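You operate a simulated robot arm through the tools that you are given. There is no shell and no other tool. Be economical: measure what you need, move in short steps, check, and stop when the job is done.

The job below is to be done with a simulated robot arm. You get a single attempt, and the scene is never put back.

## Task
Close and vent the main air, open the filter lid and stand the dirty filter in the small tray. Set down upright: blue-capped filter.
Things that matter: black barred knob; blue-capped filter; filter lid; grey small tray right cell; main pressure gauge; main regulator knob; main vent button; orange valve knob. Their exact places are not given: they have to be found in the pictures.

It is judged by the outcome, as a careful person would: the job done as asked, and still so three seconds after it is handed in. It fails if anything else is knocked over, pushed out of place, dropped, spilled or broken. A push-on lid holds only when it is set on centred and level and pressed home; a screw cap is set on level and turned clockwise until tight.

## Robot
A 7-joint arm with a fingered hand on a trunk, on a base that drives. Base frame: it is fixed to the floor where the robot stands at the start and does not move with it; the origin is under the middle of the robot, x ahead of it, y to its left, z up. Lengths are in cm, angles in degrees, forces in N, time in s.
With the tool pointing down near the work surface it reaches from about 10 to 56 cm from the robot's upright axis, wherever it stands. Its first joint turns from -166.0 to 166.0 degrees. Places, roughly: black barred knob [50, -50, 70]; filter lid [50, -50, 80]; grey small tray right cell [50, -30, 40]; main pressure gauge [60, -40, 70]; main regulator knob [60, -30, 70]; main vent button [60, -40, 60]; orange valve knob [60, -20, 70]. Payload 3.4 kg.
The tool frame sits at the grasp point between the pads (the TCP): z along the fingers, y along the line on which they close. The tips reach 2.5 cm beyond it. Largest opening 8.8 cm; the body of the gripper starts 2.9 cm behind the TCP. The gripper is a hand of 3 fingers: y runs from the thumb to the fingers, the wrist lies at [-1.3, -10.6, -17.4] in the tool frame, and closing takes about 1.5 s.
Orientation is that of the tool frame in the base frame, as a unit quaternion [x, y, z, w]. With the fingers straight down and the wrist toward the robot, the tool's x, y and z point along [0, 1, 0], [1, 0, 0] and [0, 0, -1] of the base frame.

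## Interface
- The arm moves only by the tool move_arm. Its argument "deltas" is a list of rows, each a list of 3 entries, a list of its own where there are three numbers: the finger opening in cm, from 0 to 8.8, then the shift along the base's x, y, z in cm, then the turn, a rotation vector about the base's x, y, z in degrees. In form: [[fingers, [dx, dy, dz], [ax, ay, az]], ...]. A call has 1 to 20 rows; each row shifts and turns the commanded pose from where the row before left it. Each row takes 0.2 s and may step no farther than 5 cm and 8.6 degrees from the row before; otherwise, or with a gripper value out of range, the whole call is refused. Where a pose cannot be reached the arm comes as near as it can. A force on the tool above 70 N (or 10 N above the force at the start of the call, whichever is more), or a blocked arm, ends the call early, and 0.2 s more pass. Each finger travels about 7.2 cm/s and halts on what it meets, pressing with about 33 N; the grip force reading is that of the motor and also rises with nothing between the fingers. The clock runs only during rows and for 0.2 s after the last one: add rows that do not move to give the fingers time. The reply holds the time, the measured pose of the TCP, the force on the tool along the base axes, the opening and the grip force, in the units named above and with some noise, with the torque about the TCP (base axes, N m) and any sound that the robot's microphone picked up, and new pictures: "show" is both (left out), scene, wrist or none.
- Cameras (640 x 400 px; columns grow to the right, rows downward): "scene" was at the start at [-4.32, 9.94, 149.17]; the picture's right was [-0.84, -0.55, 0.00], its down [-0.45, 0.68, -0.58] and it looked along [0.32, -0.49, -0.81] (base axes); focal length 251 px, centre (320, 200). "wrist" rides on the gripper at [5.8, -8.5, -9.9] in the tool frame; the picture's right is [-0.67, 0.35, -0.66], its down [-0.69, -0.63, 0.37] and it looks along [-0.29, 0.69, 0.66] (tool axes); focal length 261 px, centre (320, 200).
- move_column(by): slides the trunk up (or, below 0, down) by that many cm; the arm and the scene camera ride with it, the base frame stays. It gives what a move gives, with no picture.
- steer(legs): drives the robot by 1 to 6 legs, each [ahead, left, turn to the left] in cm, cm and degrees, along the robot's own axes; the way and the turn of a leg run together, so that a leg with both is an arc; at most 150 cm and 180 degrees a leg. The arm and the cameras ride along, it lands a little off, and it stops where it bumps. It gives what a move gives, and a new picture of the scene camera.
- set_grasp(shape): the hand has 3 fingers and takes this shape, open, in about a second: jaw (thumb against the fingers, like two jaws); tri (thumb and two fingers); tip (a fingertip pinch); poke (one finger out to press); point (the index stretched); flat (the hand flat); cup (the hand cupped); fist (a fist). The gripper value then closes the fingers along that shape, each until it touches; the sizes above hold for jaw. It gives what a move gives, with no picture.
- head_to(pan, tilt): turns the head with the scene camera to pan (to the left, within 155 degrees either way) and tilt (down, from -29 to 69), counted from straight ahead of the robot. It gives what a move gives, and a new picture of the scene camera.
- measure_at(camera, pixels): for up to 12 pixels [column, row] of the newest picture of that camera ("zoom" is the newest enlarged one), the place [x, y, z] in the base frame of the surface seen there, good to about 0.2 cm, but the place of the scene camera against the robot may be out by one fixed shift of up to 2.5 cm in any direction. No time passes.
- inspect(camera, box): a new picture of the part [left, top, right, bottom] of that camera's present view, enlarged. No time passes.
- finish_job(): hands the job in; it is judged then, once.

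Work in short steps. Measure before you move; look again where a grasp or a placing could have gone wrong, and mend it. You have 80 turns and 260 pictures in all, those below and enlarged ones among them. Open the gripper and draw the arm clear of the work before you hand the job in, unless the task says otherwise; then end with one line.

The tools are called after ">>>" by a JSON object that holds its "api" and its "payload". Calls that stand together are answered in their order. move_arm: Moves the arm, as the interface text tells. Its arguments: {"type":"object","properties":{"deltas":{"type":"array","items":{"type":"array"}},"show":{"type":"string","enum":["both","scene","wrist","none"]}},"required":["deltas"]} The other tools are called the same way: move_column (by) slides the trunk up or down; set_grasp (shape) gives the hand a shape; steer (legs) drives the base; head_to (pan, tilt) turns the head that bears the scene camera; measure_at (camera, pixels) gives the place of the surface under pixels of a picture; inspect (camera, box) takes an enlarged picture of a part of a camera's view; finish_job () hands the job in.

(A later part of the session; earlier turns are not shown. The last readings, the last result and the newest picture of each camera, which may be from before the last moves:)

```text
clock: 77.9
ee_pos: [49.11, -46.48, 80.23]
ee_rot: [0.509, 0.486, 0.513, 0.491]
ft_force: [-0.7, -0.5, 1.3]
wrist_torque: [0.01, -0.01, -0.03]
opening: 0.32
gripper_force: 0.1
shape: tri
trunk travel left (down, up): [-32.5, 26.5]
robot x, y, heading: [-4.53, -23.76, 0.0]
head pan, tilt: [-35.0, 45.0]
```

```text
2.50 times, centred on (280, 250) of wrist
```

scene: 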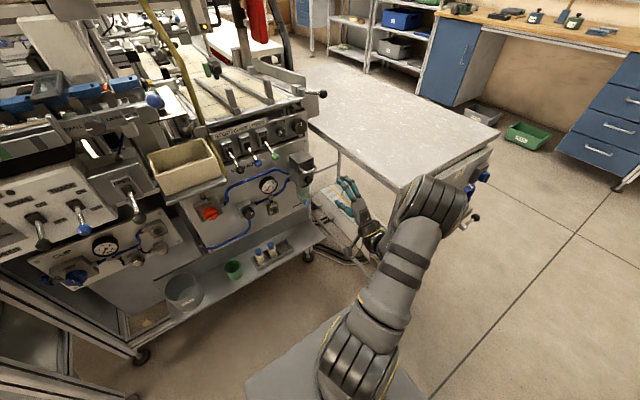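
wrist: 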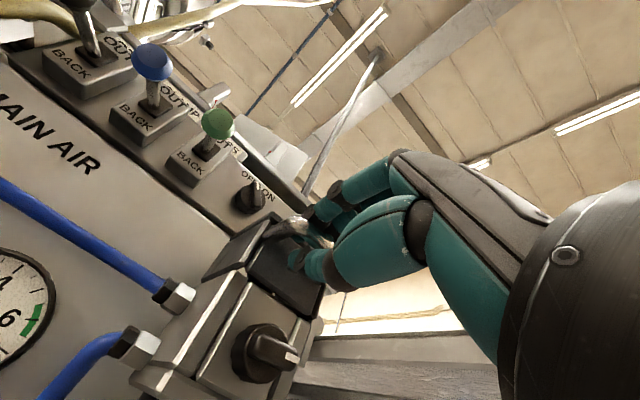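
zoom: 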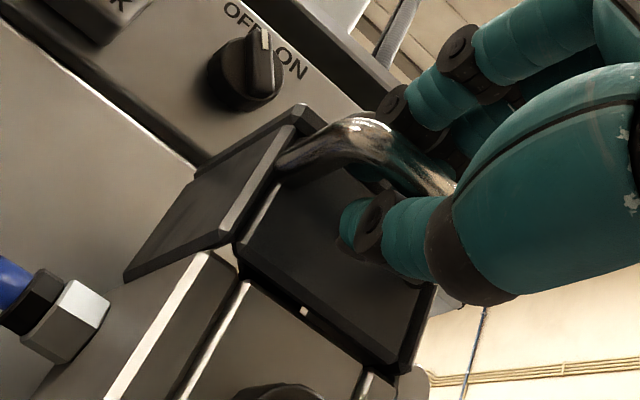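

The fingers cage the bar. I close fully and lift along the hinge arc (centre y≈-50.7, z≈77.9) with matching roll, three steps first.

>>> {"api": "move_arm", "payload": {"deltas": [[0, [0, 0, 0], [0, 0, 0]], [0, [0, -0.35, 0.56], [8, 0, 0]], [0, [0, -0.42, 0.51], [8, 0, 0]], [0, [0, -0.49, 0.44], [8, 0, 0]], [0, [0, 0, 0], [0, 0, 0]]], "show": "wrist"}}

>>> {"api": "inspect", "payload": {"camera": "wrist", "box": [200, 170, 360, 330]}}

```text
clock: 79.1
ee_pos: [49.25, -47.66, 81.63]
ee_rot: [0.601, 0.368, 0.604, 0.373]
ft_force: [11.2, -0.6, -3.4]
wrist_torque: [-0.02, -0.02, 0.0]
opening: 0.0
gripper_force: 33.1
shape: tri
trunk travel left (down, up): [-32.5, 26.5]
robot x, y, heading: [-4.42, -24.33, -0.2]
head pan, tilt: [-35.0, 45.0]
```

wrist: 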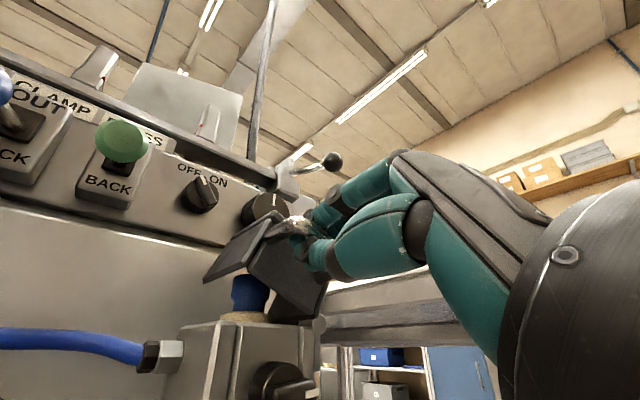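

```text
2.50 times, centred on (280, 250) of wrist
```

zoom: 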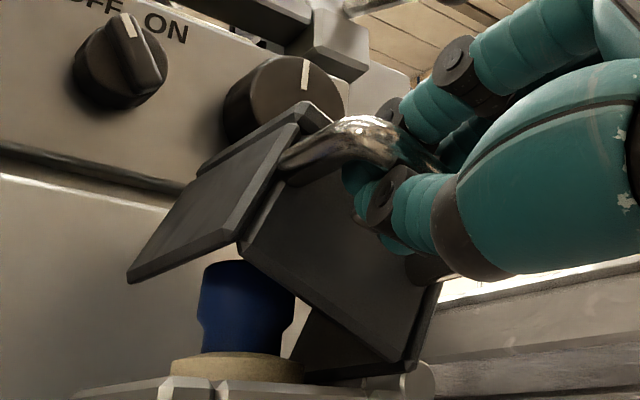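

The lid lifts on its right-hand hinge and the blue-capped filter shows inside. I continue along the arc.

>>> {"api": "move_arm", "payload": {"deltas": [[0, [0, -0.54, 0.38], [8, 0, 0]], [0, [0, -0.59, 0.29], [8, 0, 0]], [0, [0, -0.63, 0.21], [8, 0, 0]], [0, [0, -0.65, 0.12], [8, 0, 0]], [0, [0, -0.66, 0.03], [8, 0, 0]], [0, [0, 0, 0], [0, 0, 0]]], "show": "wrist"}}

>>> {"api": "inspect", "payload": {"camera": "wrist", "box": [180, 170, 360, 350]}}

```text
clock: 80.5
ee_pos: [49.19, -50.79, 82.68]
ee_rot: [0.693, 0.139, 0.693, 0.145]
ft_force: [14.7, 0.1, -1.0]
wrist_torque: [0.04, -0.02, 0.07]
opening: 0.02
gripper_force: 33.3
shape: tri
trunk travel left (down, up): [-32.5, 26.5]
robot x, y, heading: [-4.64, -23.92, 0.0]
head pan, tilt: [-35.0, 45.0]
```

wrist: 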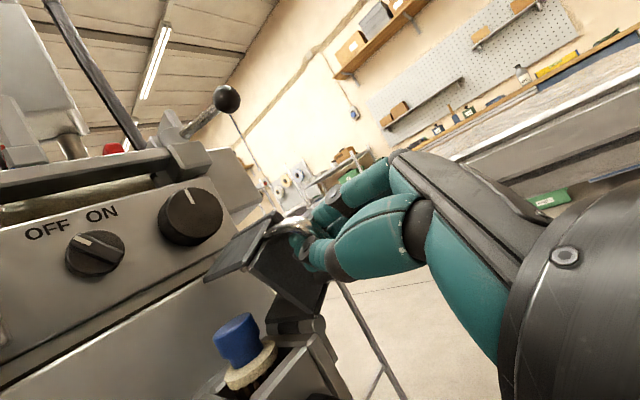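

```text
2.22 times, centred on (270, 260) of wrist
```

zoom: 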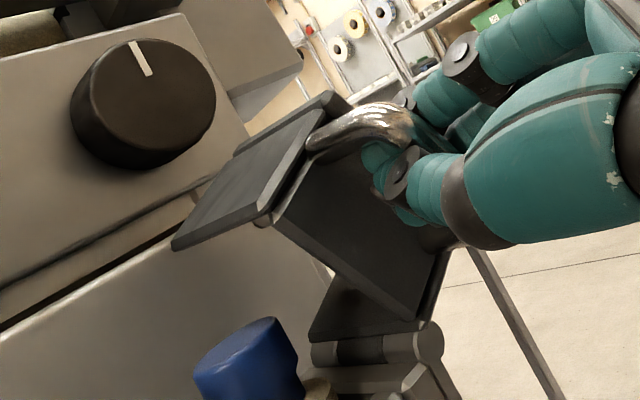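

At ~64° open. I continue 6 more arc steps.

>>> {"api": "move_arm", "payload": {"deltas": [[0, [0, -0.66, -0.07], [8, 0, 0]], [0, [0, -0.64, -0.15], [8, 0, 0]], [0, [0, -0.62, -0.25], [6, 0, 0]], [0, [0, -0.57, -0.32], [4, 0, 0]], [0, [0, -0.53, -0.41], [0, 0, 0]], [0, [0, -0.46, -0.47], [0, 0, 0]], [0, [0, 0, 0], [0, 0, 0]]], "show": "wrist"}}

>>> {"api": "inspect", "payload": {"camera": "wrist", "box": [180, 170, 360, 350]}}

>>> {"api": "inspect", "payload": {"camera": "scene", "box": [260, 130, 360, 220]}}

```text
clock: 81.4
ee_pos: [48.93, -52.95, 80.57]
ee_rot: [0.696, 0.015, 0.718, 0.018]
ft_force: [32.5, -10.6, 23.7]
wrist_torque: [-0.15, -0.09, 0.06]
opening: 0.0
gripper_force: 33.2
shape: tri
out of reach, approached as far as the arm can: row 2, 3, 4
trunk travel left (down, up): [-32.5, 26.5]
robot x, y, heading: [-4.54, -24.15, -0.5]
head pan, tilt: [-35.0, 45.0]
stopped in row 4: the force on the tool passed its limit at 80 N (the readings are from after the stop); the commanded pose is now the measured one
```

wrist: 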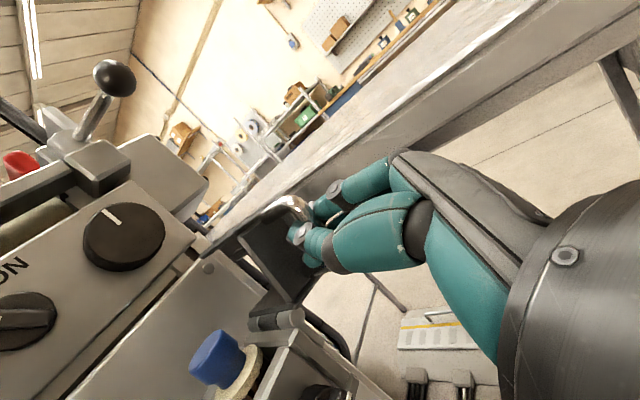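

```text
2.22 times, centred on (270, 260) of wrist
```

zoom: 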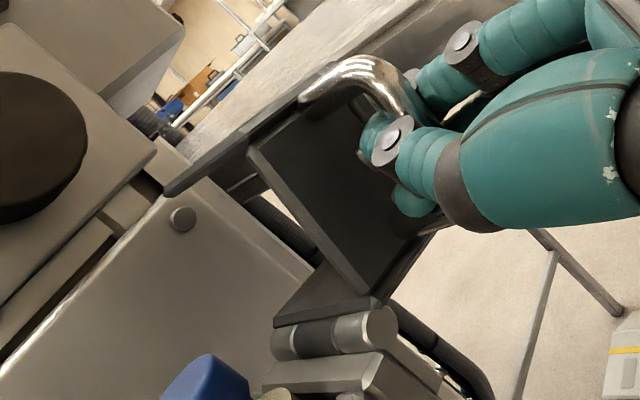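

```text
4.44 times, centred on (310, 175) of scene
```

zoom: 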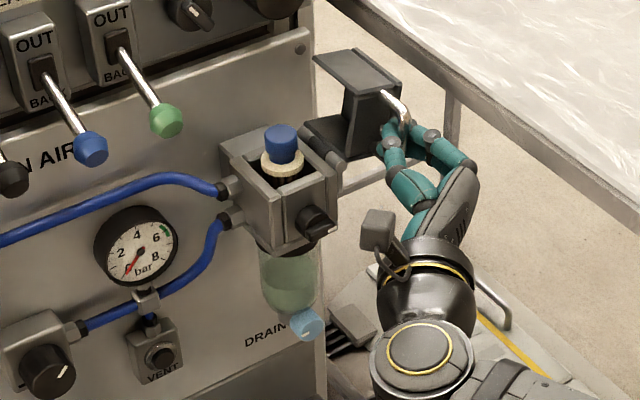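

The lid stands past vertical, filter exposed. I open the fingers and withdraw straight back.

>>> {"api": "move_arm", "payload": {"deltas": [[2, [0, 0, 0], [0, 0, 0]], [4, [0, 0, 0], [0, 0, 0]], [4.5, [0, 0, 0], [0, 0, 0]], [4.5, [0, 0, 0], [0, 0, 0]], [4.5, [-3, 0, 0], [0, 0, 0]], [4.5, [-4, 0, 0], [0, 0, 0]], [4.5, [-4, 0, 0], [0, 0, 0]], [4.5, [0, 0, 0], [0, 0, 0]]], "show": "both"}}

>>> {"api": "inspect", "payload": {"camera": "scene", "box": [260, 130, 360, 220]}}

```text
clock: 83.2
ee_pos: [37.84, -52.8, 80.35]
ee_rot: [0.698, 0.013, 0.716, 0.016]
ft_force: [-0.5, 0.5, 0.3]
wrist_torque: [0.02, -0.01, -0.02]
opening: 4.09
gripper_force: 0.1
shape: jaw
trunk travel left (down, up): [-32.5, 26.5]
robot x, y, heading: [-4.5, -24.46, -0.2]
head pan, tilt: [-35.0, 45.0]
```

scene: 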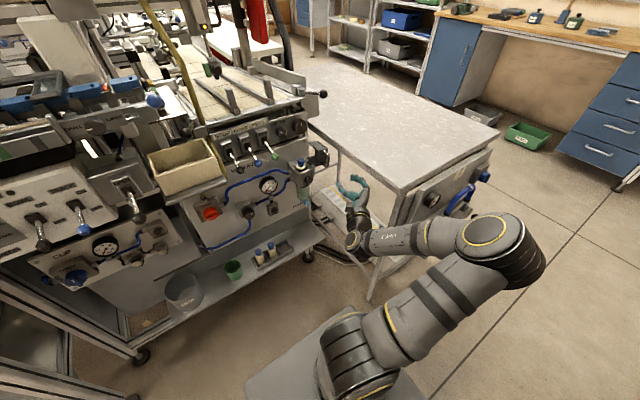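
wrist: 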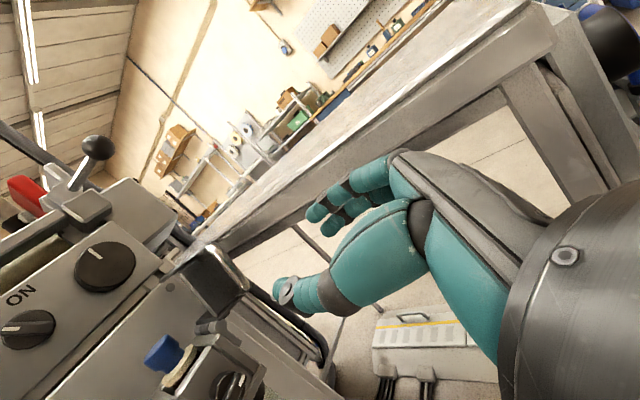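

```text
4.44 times, centred on (310, 175) of scene
```

zoom: 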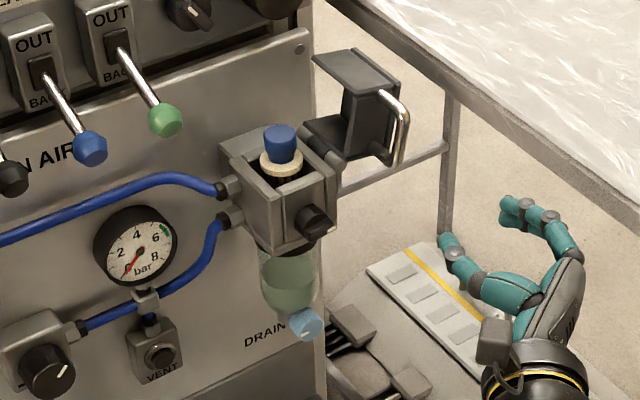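

The lid stays open and the hand is clear. I measure the filter and then the tray cells with enlargements.

>>> {"api": "inspect", "payload": {"camera": "scene", "box": [290, 150, 330, 190]}}

>>> {"api": "measure_at", "payload": {"camera": "zoom", "pixels": [[320, 200], [270, 180], [260, 220], [230, 130], [310, 120], [290, 240]]}}

>>> {"api": "inspect", "payload": {"camera": "scene", "box": [240, 230, 300, 280]}}

>>> {"api": "inspect", "payload": {"camera": "wrist", "box": [120, 300, 260, 400]}}

```text
10.00 times, centred on (310, 170) of scene
```

zoom: 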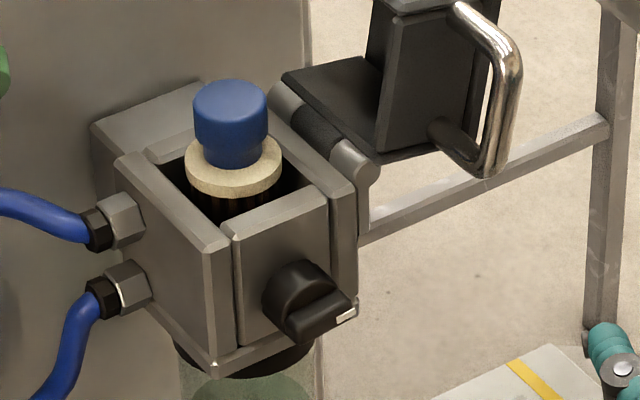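

```text
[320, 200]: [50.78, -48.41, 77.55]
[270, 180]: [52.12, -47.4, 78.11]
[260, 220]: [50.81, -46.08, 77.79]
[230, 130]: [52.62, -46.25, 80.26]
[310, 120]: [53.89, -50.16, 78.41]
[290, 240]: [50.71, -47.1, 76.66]
```

```text
8.00 times, centred on (270, 255) of scene
```

zoom: 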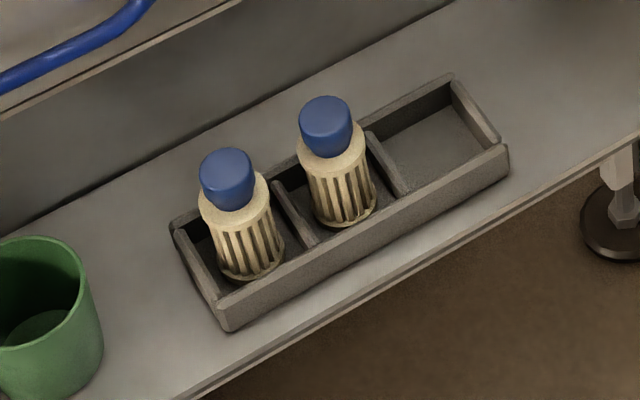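

```text
4.00 times, centred on (190, 350) of wrist
```

zoom: 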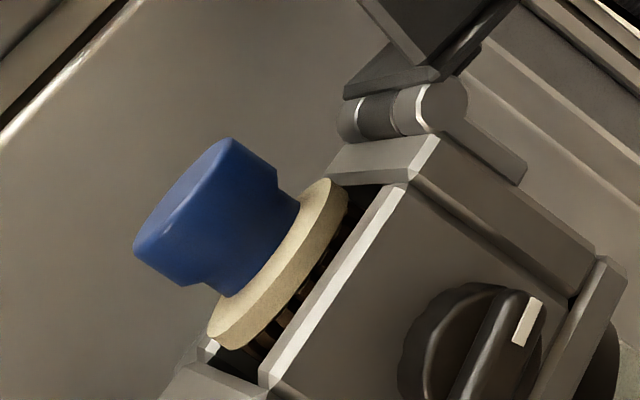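

I measure the cap and flange in the wrist enlargement, and the tray cells in the scene picture.

>>> {"api": "measure_at", "payload": {"camera": "zoom", "pixels": [[235, 210], [140, 250], [235, 145], [190, 190], [200, 280], [270, 170], [260, 270], [215, 330], [325, 190], [425, 160], [270, 370], [445, 100]]}}

>>> {"api": "measure_at", "payload": {"camera": "scene", "pixels": [[258, 251], [271, 245], [285, 248], [279, 256], [292, 244], [286, 240], [262, 258], [275, 252], [250, 263], [265, 240], [294, 251], [258, 270]]}}

```text
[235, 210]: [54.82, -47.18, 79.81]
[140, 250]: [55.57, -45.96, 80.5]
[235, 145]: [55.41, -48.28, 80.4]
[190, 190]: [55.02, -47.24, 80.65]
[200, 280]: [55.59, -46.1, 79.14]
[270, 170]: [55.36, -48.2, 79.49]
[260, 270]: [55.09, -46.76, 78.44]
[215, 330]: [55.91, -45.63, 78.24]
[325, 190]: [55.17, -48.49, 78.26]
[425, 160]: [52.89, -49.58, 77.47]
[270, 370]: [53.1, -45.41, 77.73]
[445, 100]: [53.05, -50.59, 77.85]
```

```text
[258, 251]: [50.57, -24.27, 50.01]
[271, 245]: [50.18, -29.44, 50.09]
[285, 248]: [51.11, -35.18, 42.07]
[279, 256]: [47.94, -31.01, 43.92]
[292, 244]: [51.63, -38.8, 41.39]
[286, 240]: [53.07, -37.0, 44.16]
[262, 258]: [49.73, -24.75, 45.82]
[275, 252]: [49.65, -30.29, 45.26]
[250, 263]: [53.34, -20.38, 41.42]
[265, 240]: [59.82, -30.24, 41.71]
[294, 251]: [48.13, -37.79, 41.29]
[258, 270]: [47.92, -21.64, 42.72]
```

Cap: centre ≈[56,-47.15], wide part z 79.1–80.7. I come in from the front with fingers closing along y, yawed -8° to clear the open lid's handle; standoff first.

>>> {"api": "move_arm", "payload": {"deltas": [[4, [0, 3, 0], [0, 0, 0]], [4, [1, 2.6, 0], [1.5, 0, -4]], [4, [3, 2, 0], [0, 0, -4]], [4, [0, 0, 0], [0, 0, 0]]], "show": "wrist"}}

>>> {"api": "inspect", "payload": {"camera": "wrist", "box": [160, 200, 340, 340]}}

```text
clock: 84.2
ee_pos: [41.78, -45.25, 80.04]
ee_rot: [0.695, -0.044, 0.716, 0.058]
ft_force: [0.1, -0.7, 0.1]
wrist_torque: [-0.01, 0.02, 0.01]
opening: 3.7
gripper_force: 0.1
shape: tri
trunk travel left (down, up): [-32.5, 26.5]
robot x, y, heading: [-4.71, -23.87, 0.1]
head pan, tilt: [-35.0, 45.0]
```

wrist: 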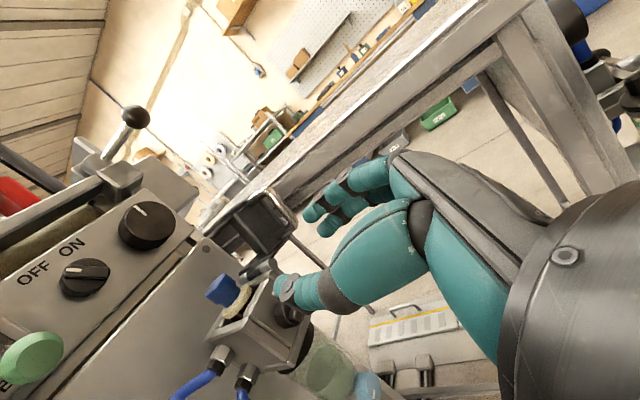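

```text
2.86 times, centred on (250, 270) of wrist
```

zoom: 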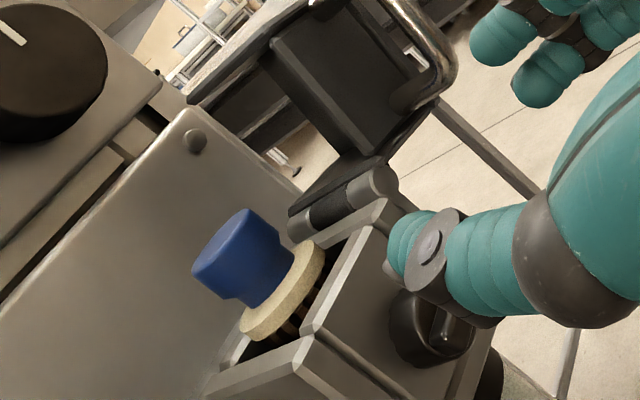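

Aligned. I advance 9 cm and check the clearance to the lid and cap.

>>> {"api": "move_arm", "payload": {"deltas": [[4, [3, -0.4, 0.1], [0, 0, 0]], [4, [3, -0.4, 0], [0, 0, 0]], [4, [3, -0.4, 0], [0, 0, 0]], [4, [0, 0, 0], [0, 0, 0]]], "show": "wrist"}}

>>> {"api": "inspect", "payload": {"camera": "wrist", "box": [200, 160, 360, 320]}}

>>> {"api": "inspect", "payload": {"camera": "scene", "box": [280, 140, 350, 200]}}

```text
clock: 85.2
ee_pos: [50.39, -46.79, 78.38]
ee_rot: [0.694, -0.043, 0.717, 0.058]
ft_force: [-0.4, 0.0, 0.1]
wrist_torque: [0.01, -0.01, 0.01]
opening: 3.71
gripper_force: 0.1
shape: tri
out of reach, approached as far as the arm can: row 1, 2, 3
trunk travel left (down, up): [-32.5, 26.5]
robot x, y, heading: [-4.26, -24.1, -0.0]
head pan, tilt: [-35.0, 45.0]
```

wrist: 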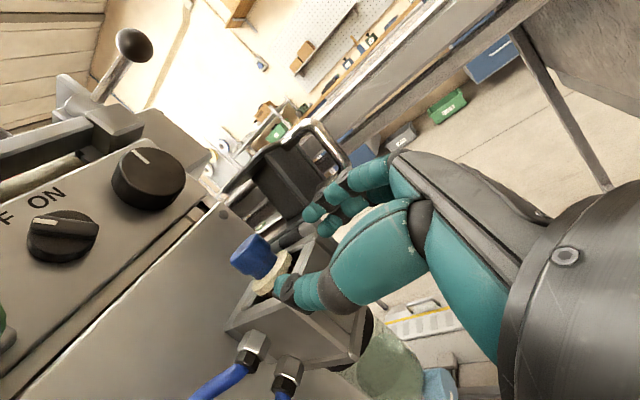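

```text
2.50 times, centred on (280, 240) of wrist
```

zoom: 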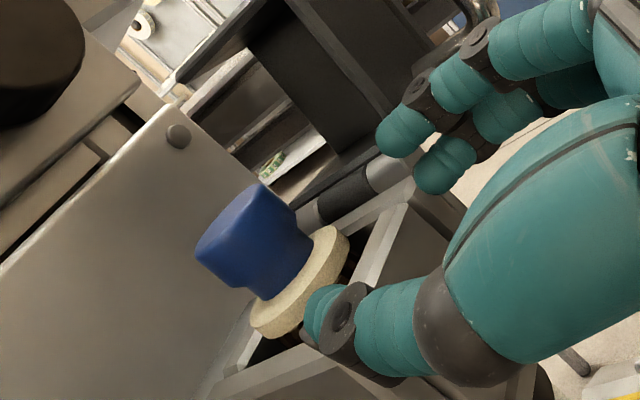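

```text
6.67 times, centred on (315, 170) of scene
```

zoom: 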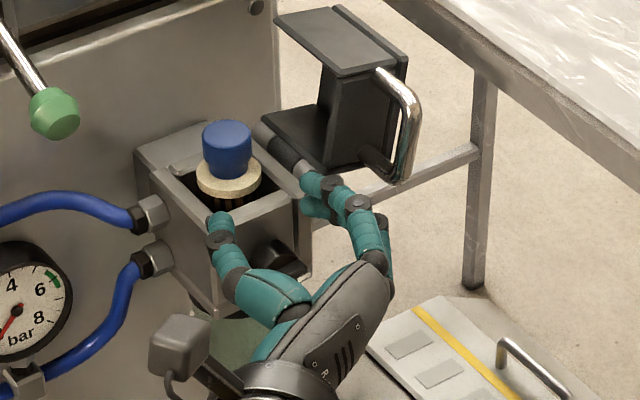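

The arm cannot hold that height here (z sagged to 78.4). I back off 6 cm, raise the trunk 8 cm and come back down to the cap's level.

>>> {"api": "move_arm", "payload": {"deltas": [[4, [-3, 0.4, 0], [0, 0, 0]], [4, [-3, 0.4, 0], [0, 0, 0]], [4, [-2, 0.3, 0], [0, 0, 0]], [4, [0, 0, 0], [0, 0, 0]]], "show": "none"}}

>>> {"api": "move_column", "payload": {"by": 8}}

>>> {"api": "move_arm", "payload": {"deltas": [[4, [0, 0, -2], [0, 0, 0]], [4, [0, 0, -2], [0, 0, 0]], [4, [0, 0, -1.5], [0, 0, 0]], [4, [0, 0, 0], [0, 0, 0]]], "show": "wrist"}}

```text
clock: 86.2
ee_pos: [42.38, -45.61, 78.28]
ee_rot: [0.696, -0.045, 0.714, 0.057]
ft_force: [0.3, 1.4, 0.4]
wrist_torque: [0.02, -0.01, -0.02]
opening: 3.73
gripper_force: 0.0
shape: tri
trunk travel left (down, up): [-32.5, 26.5]
robot x, y, heading: [-4.2, -23.86, -0.1]
head pan, tilt: [-35.0, 45.0]
```

```text
clock: 87.3
ee_pos: [42.42, -45.57, 86.35]
ee_rot: [0.696, -0.045, 0.714, 0.057]
ft_force: [0.5, 0.6, 0.8]
wrist_torque: [0.0, -0.01, -0.01]
opening: 3.72
gripper_force: 0.1
shape: tri
trunk travel left (down, up): [-40.5, 18.5]
robot x, y, heading: [-4.67, -23.94, -0.4]
head pan, tilt: [-35.0, 45.0]
```

```text
clock: 88.3
ee_pos: [42.31, -45.55, 80.89]
ee_rot: [0.696, -0.045, 0.714, 0.058]
ft_force: [-0.7, 0.1, -0.2]
wrist_torque: [0.05, -0.01, 0.01]
opening: 3.7
gripper_force: 0.1
shape: tri
trunk travel left (down, up): [-40.5, 18.5]
robot x, y, heading: [-4.37, -23.87, 0.0]
head pan, tilt: [-35.0, 45.0]
```

wrist: 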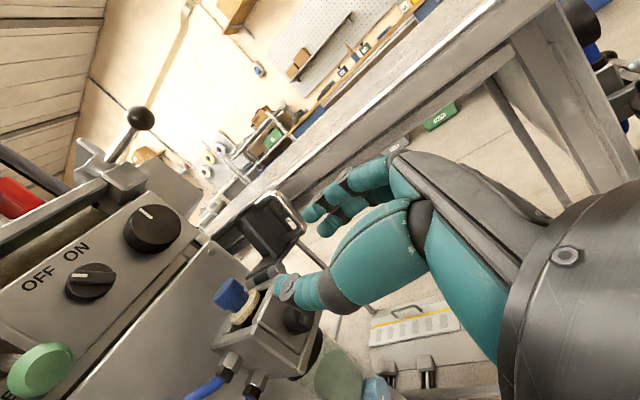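

>>> {"api": "move_arm", "payload": {"deltas": [[4, [3, -0.35, -0.2], [0, 0, 0]], [4, [3, -0.35, -0.2], [0, 0, 0]], [4, [2.5, -0.3, -0.1], [0, 0, 0]], [4, [0, 0, 0], [0, 0, 0]]], "show": "wrist"}}

>>> {"api": "inspect", "payload": {"camera": "scene", "box": [280, 160, 350, 220]}}

>>> {"api": "inspect", "payload": {"camera": "wrist", "box": [200, 160, 360, 320]}}

```text
clock: 89.3
ee_pos: [50.88, -46.66, 80.23]
ee_rot: [0.696, -0.045, 0.714, 0.058]
ft_force: [0.8, -0.5, 0.0]
wrist_torque: [0.04, 0.02, 0.0]
opening: 3.73
gripper_force: 0.1
shape: tri
trunk travel left (down, up): [-40.5, 18.5]
robot x, y, heading: [-4.15, -24.06, -0.2]
head pan, tilt: [-35.0, 45.0]
```

wrist: 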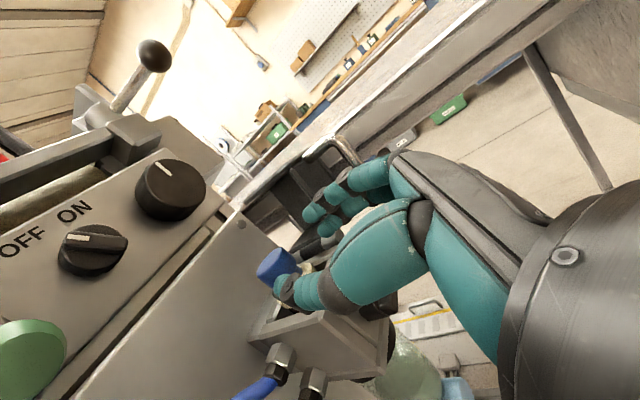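

```text
6.67 times, centred on (315, 190) of scene
```

zoom: 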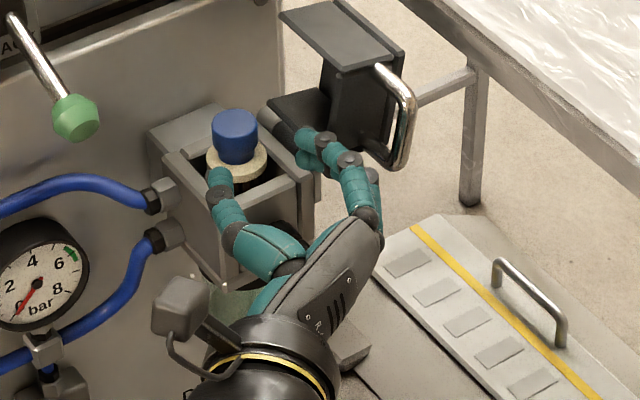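

```text
2.50 times, centred on (280, 240) of wrist
```

zoom: 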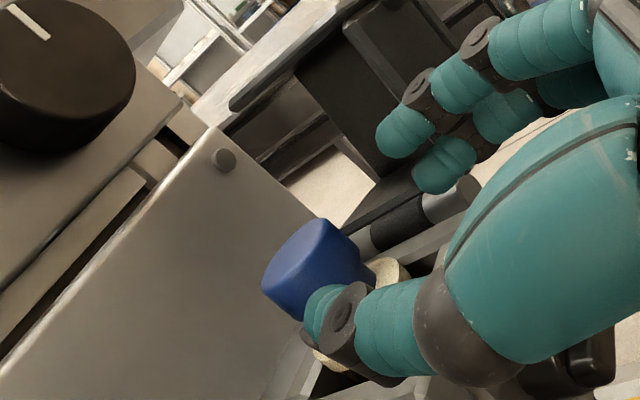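

The cap sits between thumb and fingers with room to the lid. I advance 4.8 cm, then close.

>>> {"api": "move_arm", "payload": {"deltas": [[4, [2.4, -0.25, 0], [0, 0, 0]], [4, [2.4, -0.25, 0], [0, 0, 0]], [4, [0, 0, 0], [0, 0, 0]], [3, [0, 0, 0], [0, 0, 0]], [2, [0, 0, 0], [0, 0, 0]], [1, [0, 0, 0], [0, 0, 0]], [1, [0, 0, 0], [0, 0, 0]], [1, [0, 0, 0], [0, 0, 0]]], "show": "wrist"}}

>>> {"api": "inspect", "payload": {"camera": "wrist", "box": [200, 160, 360, 320]}}

```text
clock: 91.1
ee_pos: [55.86, -47.14, 80.26]
ee_rot: [0.696, -0.045, 0.714, 0.058]
ft_force: [0.5, -0.9, 0.0]
wrist_torque: [0.04, 0.0, -0.03]
opening: 0.98
gripper_force: 0.0
shape: tri
trunk travel left (down, up): [-40.5, 18.5]
robot x, y, heading: [-4.53, -24.16, 0.1]
head pan, tilt: [-35.0, 45.0]
```

wrist: 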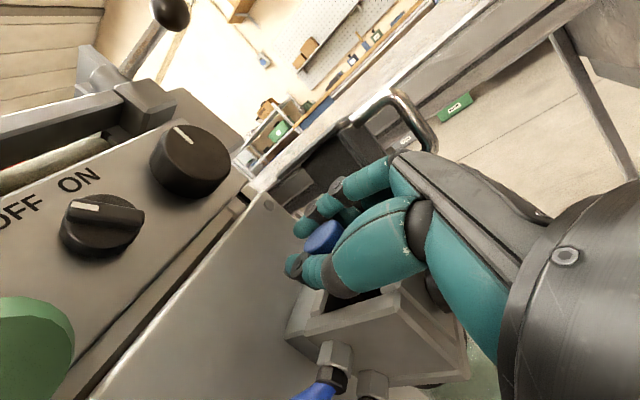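

```text
2.50 times, centred on (280, 240) of wrist
```

zoom: 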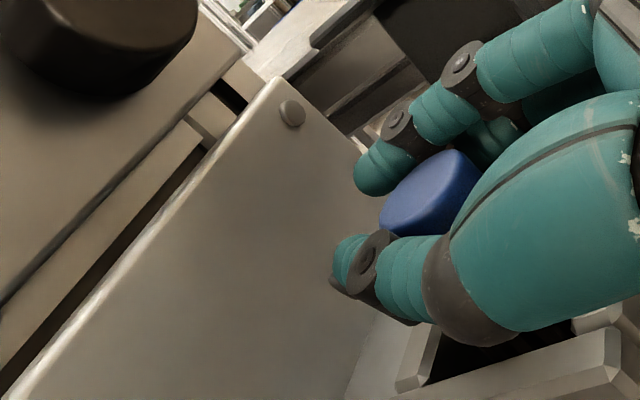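

Not yet pressing at 1; I command full closure to get a firm grip.

>>> {"api": "move_arm", "payload": {"deltas": [[0, [0, 0, 0], [0, 0, 0]], [0, [0, 0, 0], [0, 0, 0]], [0, [0, 0, 0], [0, 0, 0]], [0, [0, 0, 0], [0, 0, 0]]], "show": "wrist"}}

>>> {"api": "inspect", "payload": {"camera": "wrist", "box": [200, 160, 360, 320]}}

>>> {"api": "inspect", "payload": {"camera": "scene", "box": [280, 160, 350, 220]}}

```text
clock: 92.1
ee_pos: [55.69, -47.05, 80.46]
ee_rot: [0.696, -0.044, 0.714, 0.058]
ft_force: [10.6, -0.4, 11.4]
wrist_torque: [-0.17, -0.1, 0.0]
opening: 0.8
gripper_force: 32.8
shape: tri
trunk travel left (down, up): [-40.5, 18.5]
robot x, y, heading: [-4.55, -24.19, -0.1]
head pan, tilt: [-35.0, 45.0]
```

wrist: 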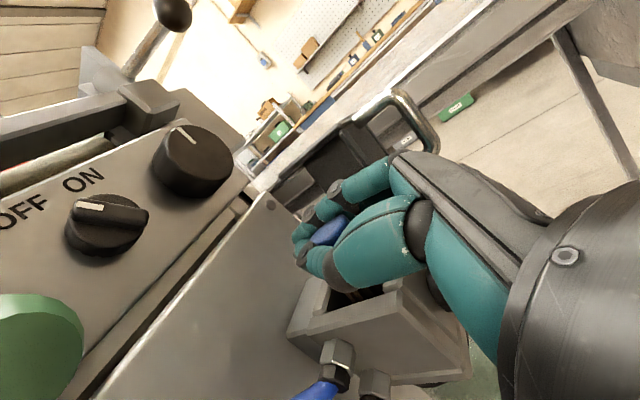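

```text
2.50 times, centred on (280, 240) of wrist
```

zoom: 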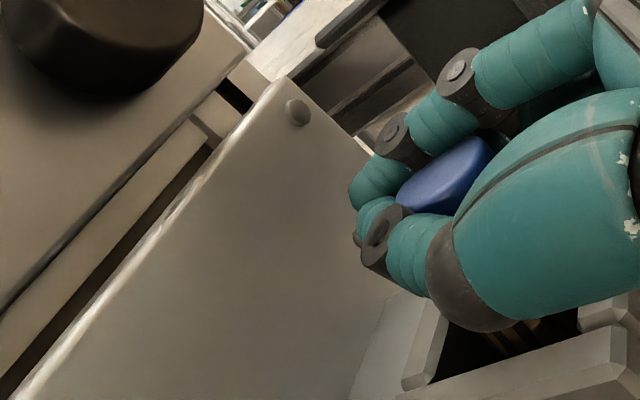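

```text
6.67 times, centred on (315, 190) of scene
```

zoom: 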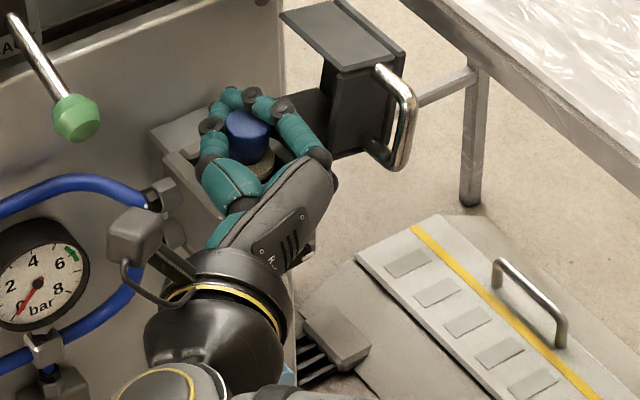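

The hand wraps the cap firmly (33 N). Before lifting I check how far the switch knobs above stick out.

>>> {"api": "measure_at", "payload": {"camera": "wrist", "pixels": [[195, 165], [175, 135], [215, 190], [110, 215], [130, 225], [40, 330], [245, 195]]}}

>>> {"api": "move_arm", "payload": {"deltas": [[0, [0, 0, 0.5], [0, 0, 0]], [0, [0, 0, 0.5], [0, 0, 0]], [0, [0, 0, 0.5], [0, 0, 0]], [0, [0, 0, 0], [0, 0, 0]]], "show": "wrist"}}

>>> {"api": "inspect", "payload": {"camera": "scene", "box": [280, 160, 350, 220]}}

```text
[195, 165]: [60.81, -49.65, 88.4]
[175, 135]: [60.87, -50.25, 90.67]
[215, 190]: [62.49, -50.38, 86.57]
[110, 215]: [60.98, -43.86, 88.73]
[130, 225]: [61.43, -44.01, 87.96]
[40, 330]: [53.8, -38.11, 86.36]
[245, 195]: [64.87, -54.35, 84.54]
```

```text
clock: 93.1
ee_pos: [55.73, -47.29, 81.94]
ee_rot: [0.697, -0.045, 0.713, 0.057]
ft_force: [0.0, 0.1, -0.4]
wrist_torque: [-0.06, -0.02, 0.03]
opening: 0.85
gripper_force: 32.6
shape: tri
trunk travel left (down, up): [-40.5, 18.5]
robot x, y, heading: [-4.85, -24.15, -0.3]
head pan, tilt: [-35.0, 45.0]
```

wrist: 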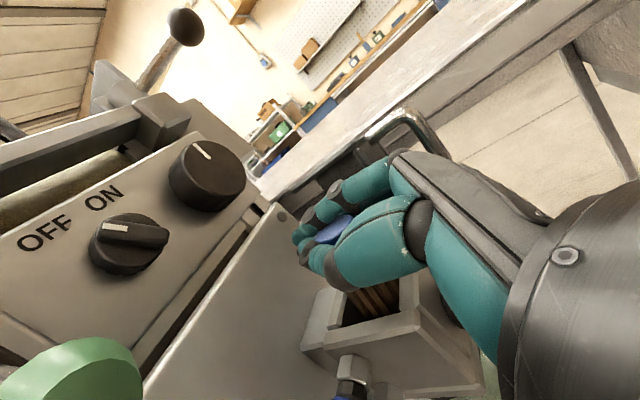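

```text
6.67 times, centred on (315, 190) of scene
```

zoom: 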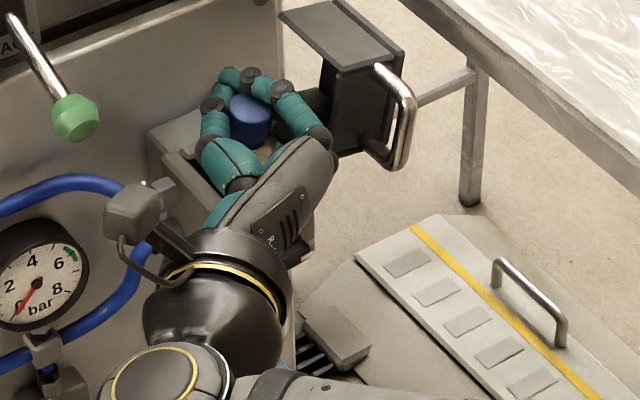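

The filter comes up with the hand. Knobs above are at x≥60.8, tips at 58.2, so I lift straight up 6.5 cm with the trunk.

>>> {"api": "move_column", "payload": {"by": 3}}

>>> {"api": "inspect", "payload": {"camera": "scene", "box": [270, 160, 350, 230]}}

>>> {"api": "inspect", "payload": {"camera": "wrist", "box": [200, 160, 400, 340]}}

```text
clock: 93.9
ee_pos: [55.77, -47.05, 84.86]
ee_rot: [0.696, -0.045, 0.714, 0.058]
ft_force: [0.1, 0.5, -0.3]
wrist_torque: [-0.01, -0.02, 0.02]
opening: 0.79
gripper_force: 32.7
shape: tri
trunk travel left (down, up): [-43.5, 15.5]
robot x, y, heading: [-4.79, -23.98, -0.1]
head pan, tilt: [-35.0, 45.0]
```

```text
5.71 times, centred on (310, 195) of scene
```

zoom: 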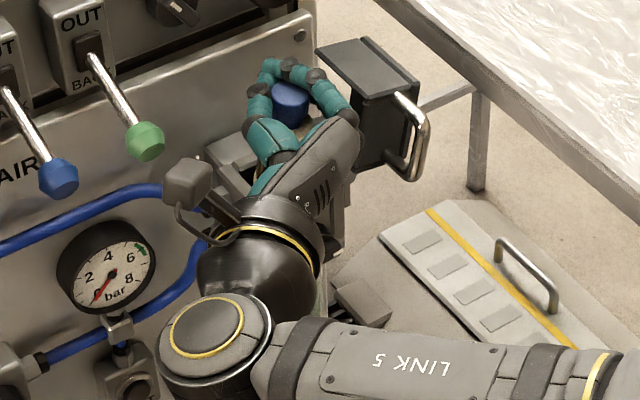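

```text
2.22 times, centred on (300, 250) of wrist
```

zoom: 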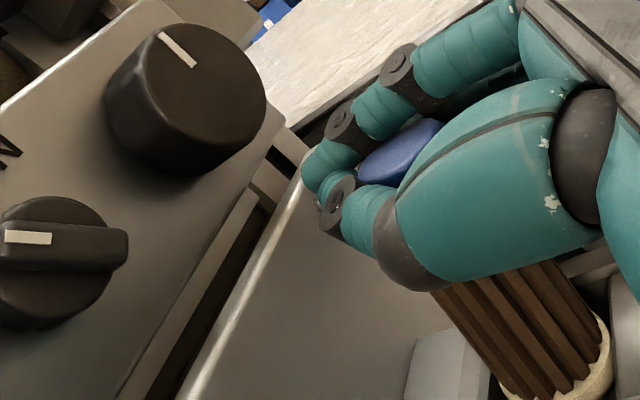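

The dirty filter is almost out; I lift 4 cm more.

>>> {"api": "move_column", "payload": {"by": 4}}

>>> {"api": "inspect", "payload": {"camera": "wrist", "box": [200, 160, 440, 400]}}

>>> {"api": "inspect", "payload": {"camera": "scene", "box": [260, 160, 360, 250]}}

```text
clock: 94.7
ee_pos: [55.73, -47.09, 88.87]
ee_rot: [0.696, -0.045, 0.714, 0.057]
ft_force: [-0.2, 0.1, 0.4]
wrist_torque: [-0.01, 0.0, -0.02]
opening: 0.55
gripper_force: 33.0
shape: tri
trunk travel left (down, up): [-47.5, 11.5]
robot x, y, heading: [-4.54, -24.39, -0.3]
head pan, tilt: [-35.0, 45.0]
```

```text
1.67 times, centred on (320, 280) of wrist
```

zoom: 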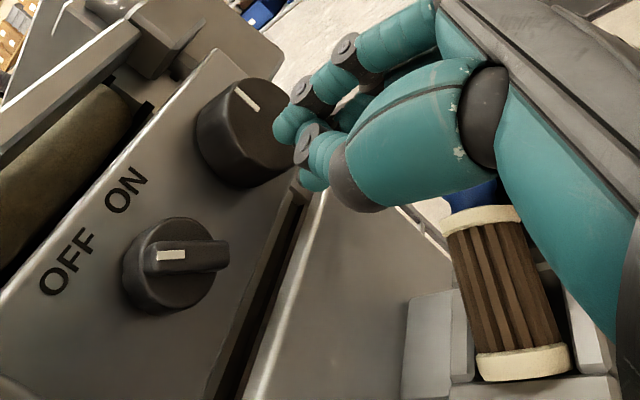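

```text
4.44 times, centred on (310, 205) of scene
```

zoom: 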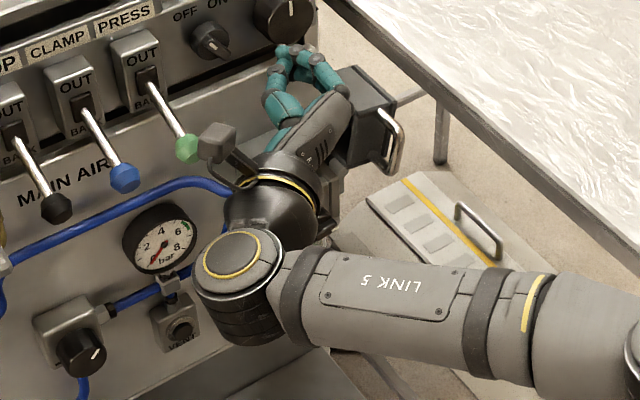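

The cap seems to have slipped lower in the hand. I measure where the filter is now.

>>> {"api": "measure_at", "payload": {"camera": "wrist", "pixels": [[410, 277], [405, 290], [425, 315], [435, 335], [412, 312], [448, 332], [385, 315], [470, 330], [395, 330]]}}

>>> {"api": "inspect", "payload": {"camera": "wrist", "box": [360, 240, 480, 360]}}

```text
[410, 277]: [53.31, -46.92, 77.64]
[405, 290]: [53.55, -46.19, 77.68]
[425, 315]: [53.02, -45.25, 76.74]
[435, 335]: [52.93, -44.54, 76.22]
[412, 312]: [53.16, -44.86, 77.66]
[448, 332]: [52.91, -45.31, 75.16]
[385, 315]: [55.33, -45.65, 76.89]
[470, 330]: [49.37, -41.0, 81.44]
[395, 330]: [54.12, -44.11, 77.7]
```

```text
3.33 times, centred on (420, 300) of wrist
```

zoom: 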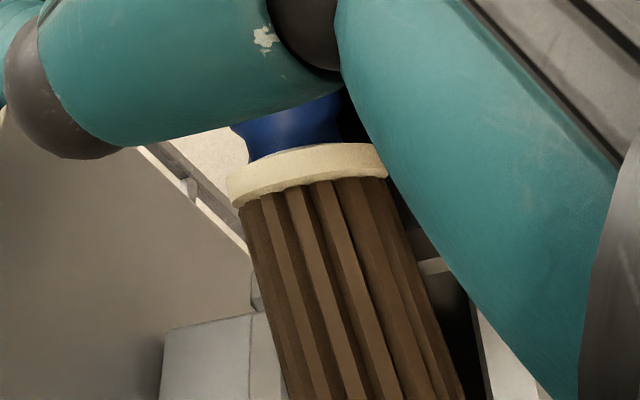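

>>> {"api": "measure_at", "payload": {"camera": "zoom", "pixels": [[310, 165], [290, 130], [300, 250], [340, 330], [400, 370], [215, 350], [430, 265], [500, 330], [245, 190], [380, 160]]}}

>>> {"api": "move_arm", "payload": {"deltas": [[0, [0, 0, 0], [0, 0, 0]]], "show": "both"}}

```text
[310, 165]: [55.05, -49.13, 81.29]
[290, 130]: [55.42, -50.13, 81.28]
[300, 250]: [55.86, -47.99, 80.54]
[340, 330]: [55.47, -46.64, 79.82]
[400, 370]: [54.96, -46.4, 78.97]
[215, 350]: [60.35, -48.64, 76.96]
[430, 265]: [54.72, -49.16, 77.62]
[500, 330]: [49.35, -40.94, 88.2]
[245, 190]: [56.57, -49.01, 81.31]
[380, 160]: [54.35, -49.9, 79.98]
```

```text
clock: 95.1
ee_pos: [55.72, -47.1, 88.92]
ee_rot: [0.696, -0.045, 0.714, 0.057]
ft_force: [0.2, 0.1, -0.4]
wrist_torque: [0.04, 0.03, 0.0]
opening: 0.54
gripper_force: 32.7
shape: tri
trunk travel left (down, up): [-47.5, 11.5]
robot x, y, heading: [-4.53, -24.04, 0.1]
head pan, tilt: [-35.0, 45.0]
```

scene: 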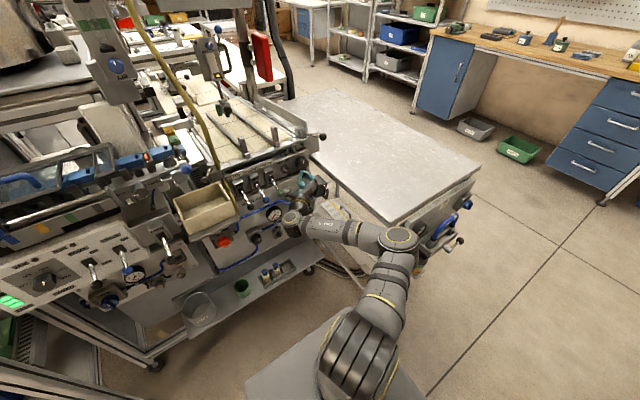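
wrist: 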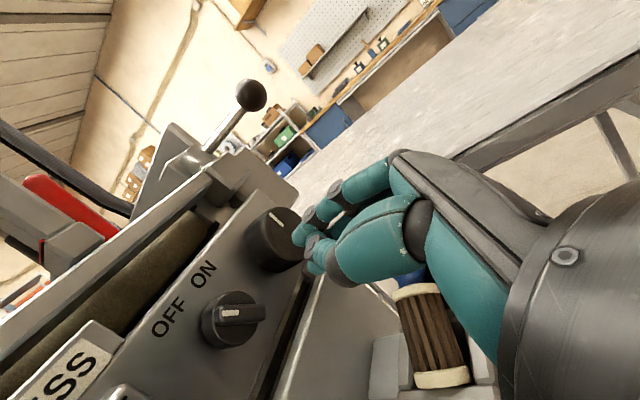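

The filter has slipped out and leans toward the open lid, its foot on the housing. I measure its axis in the new picture.

>>> {"api": "inspect", "payload": {"camera": "wrist", "box": [370, 260, 490, 400]}}

>>> {"api": "measure_at", "payload": {"camera": "wrist", "pixels": [[441, 380], [421, 382], [464, 374], [418, 290], [437, 287], [398, 297], [410, 277], [430, 335], [385, 360], [482, 370], [455, 310], [420, 395]]}}

>>> {"api": "inspect", "payload": {"camera": "scene", "box": [270, 165, 340, 225]}}

```text
2.86 times, centred on (430, 330) of wrist
```

zoom: 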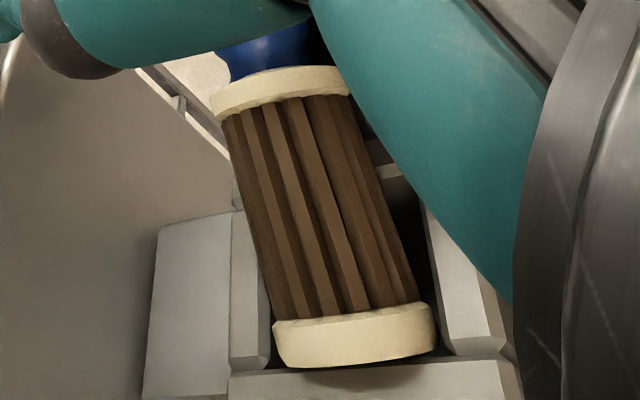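

```text
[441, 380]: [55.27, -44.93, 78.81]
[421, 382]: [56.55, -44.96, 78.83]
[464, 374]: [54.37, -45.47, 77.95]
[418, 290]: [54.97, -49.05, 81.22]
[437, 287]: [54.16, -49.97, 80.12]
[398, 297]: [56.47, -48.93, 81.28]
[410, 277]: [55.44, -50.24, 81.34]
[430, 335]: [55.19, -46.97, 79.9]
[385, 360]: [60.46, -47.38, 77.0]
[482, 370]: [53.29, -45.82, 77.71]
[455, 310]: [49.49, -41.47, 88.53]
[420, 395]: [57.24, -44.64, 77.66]
```

```text
6.67 times, centred on (305, 195) of scene
```

zoom: 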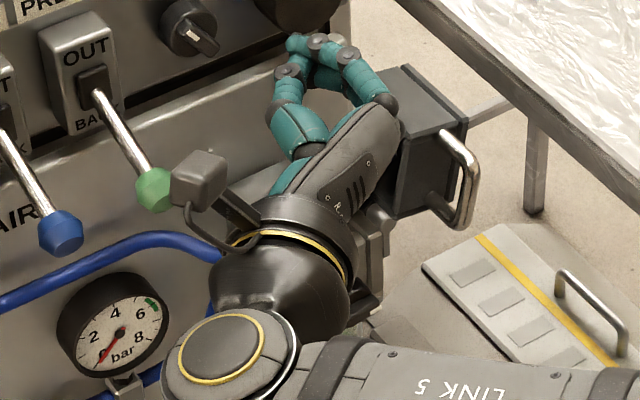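

The filter lies leaning right at about 31° above horizontal (foot ≈[55.6,-45.3,77.3], top flange ≈[55.6,-49.8,80]), stable across the housing. I withdraw the hand straight back, then turn it tool-down to grip the filter's body from above.

>>> {"api": "move_arm", "payload": {"deltas": [[0, [-3, 0.4, 0], [0, 0, 0]], [0, [-4, 0.5, 0], [0, 0, 0]], [0, [-4, 0.5, 0], [0, 0, 0]], [2, [-4, 0.5, 0], [0, 0, 0]], [5, [-4, 0, 0], [0, 0, 0]], [8, [-3, 0, 0], [0, 0, 0]], [8, [0, 0, 0], [0, 0, 0]]], "show": "wrist"}}

>>> {"api": "inspect", "payload": {"camera": "scene", "box": [270, 165, 340, 225]}}

```text
clock: 96.7
ee_pos: [34.19, -45.42, 88.46]
ee_rot: [0.696, -0.045, 0.714, 0.058]
ft_force: [0.6, 0.0, -1.3]
wrist_torque: [0.0, 0.01, 0.0]
opening: 7.32
gripper_force: 0.0
shape: jaw
out of reach, approached as far as the arm can: row 6
trunk travel left (down, up): [-47.5, 11.5]
robot x, y, heading: [-4.35, -23.78, -0.1]
head pan, tilt: [-35.0, 45.0]
```

wrist: 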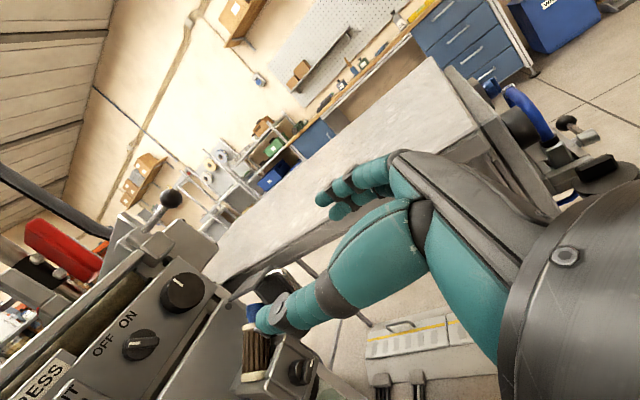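

```text
6.67 times, centred on (305, 195) of scene
```

zoom: 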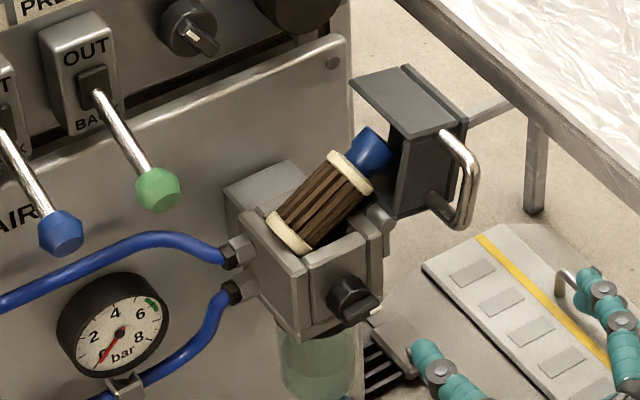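

The filter rests stably across the box. I raise the trunk and turn the hand to point down.

>>> {"api": "move_column", "payload": {"by": 7}}

>>> {"api": "move_arm", "payload": {"deltas": [[8, [-0.5, 0, 0], [-4.62, 4.62, 4.62]], [8, [-0.5, 0, 0], [-4.62, 4.62, 4.62]], [8, [-0.5, 0, 0], [-4.62, 4.62, 4.62]], [8, [-0.5, 0, 0], [-4.62, 4.62, 4.62]], [8, [-0.5, 0, 0], [-4.62, 4.62, 4.62]], [8, [-0.5, 0, 0], [-4.62, 4.62, 4.62]], [8, [-0.5, 0, 0], [-4.62, 4.62, 4.62]], [8, [-0.5, 0, 0], [-4.62, 4.62, 4.62]], [8, [0, 0, 0], [-4.62, 4.62, 4.62]], [8, [0, 0, 0], [-4.62, 4.62, 4.62]], [8, [0, 0, 0], [-4.62, 4.62, 4.62]], [8, [0, 0, 0], [-4.62, 4.62, 4.62]], [8, [0, 0, 0], [-4.62, 4.62, 4.62]], [8, [0, 0, 0], [-4.62, 4.62, 4.62]], [8, [0, 0, 0], [-4.62, 4.62, 4.62]], [8, [0, 0, 0], [0, 0, 0]]], "show": "both"}}

```text
clock: 97.8
ee_pos: [34.15, -45.41, 95.43]
ee_rot: [0.696, -0.044, 0.714, 0.058]
ft_force: [-0.2, 0.1, 0.8]
wrist_torque: [0.01, -0.03, 0.04]
opening: 7.28
gripper_force: 0.1
shape: jaw
trunk travel left (down, up): [-54.5, 4.5]
robot x, y, heading: [-4.67, -24.11, 0.1]
head pan, tilt: [-35.0, 45.0]
```

```text
clock: 101.2
ee_pos: [31.36, -46.37, 94.4]
ee_rot: [0.698, 0.712, 0.059, 0.043]
ft_force: [0.6, 1.1, -0.2]
wrist_torque: [0.0, -0.03, 0.02]
opening: 7.31
gripper_force: 0.1
shape: jaw
out of reach, approached as far as the arm can: row 1, 2, 3
trunk travel left (down, up): [-54.5, 4.5]
robot x, y, heading: [-4.55, -23.75, -0.2]
head pan, tilt: [-35.0, 45.0]
```

scene: 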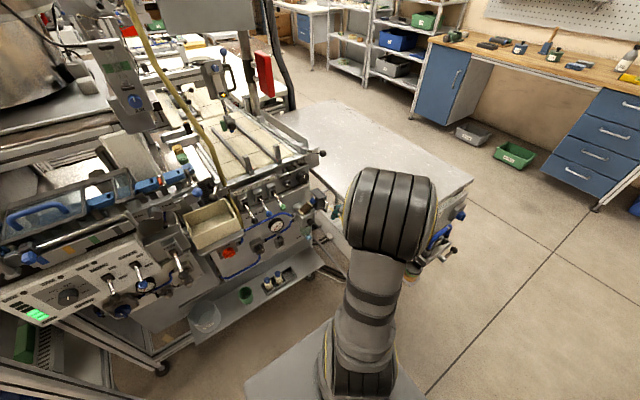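
wrist: 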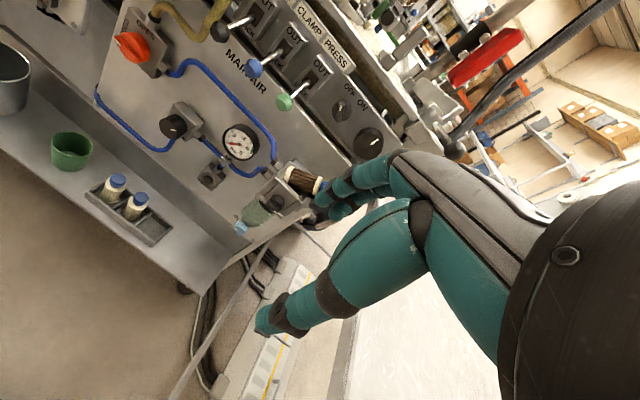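

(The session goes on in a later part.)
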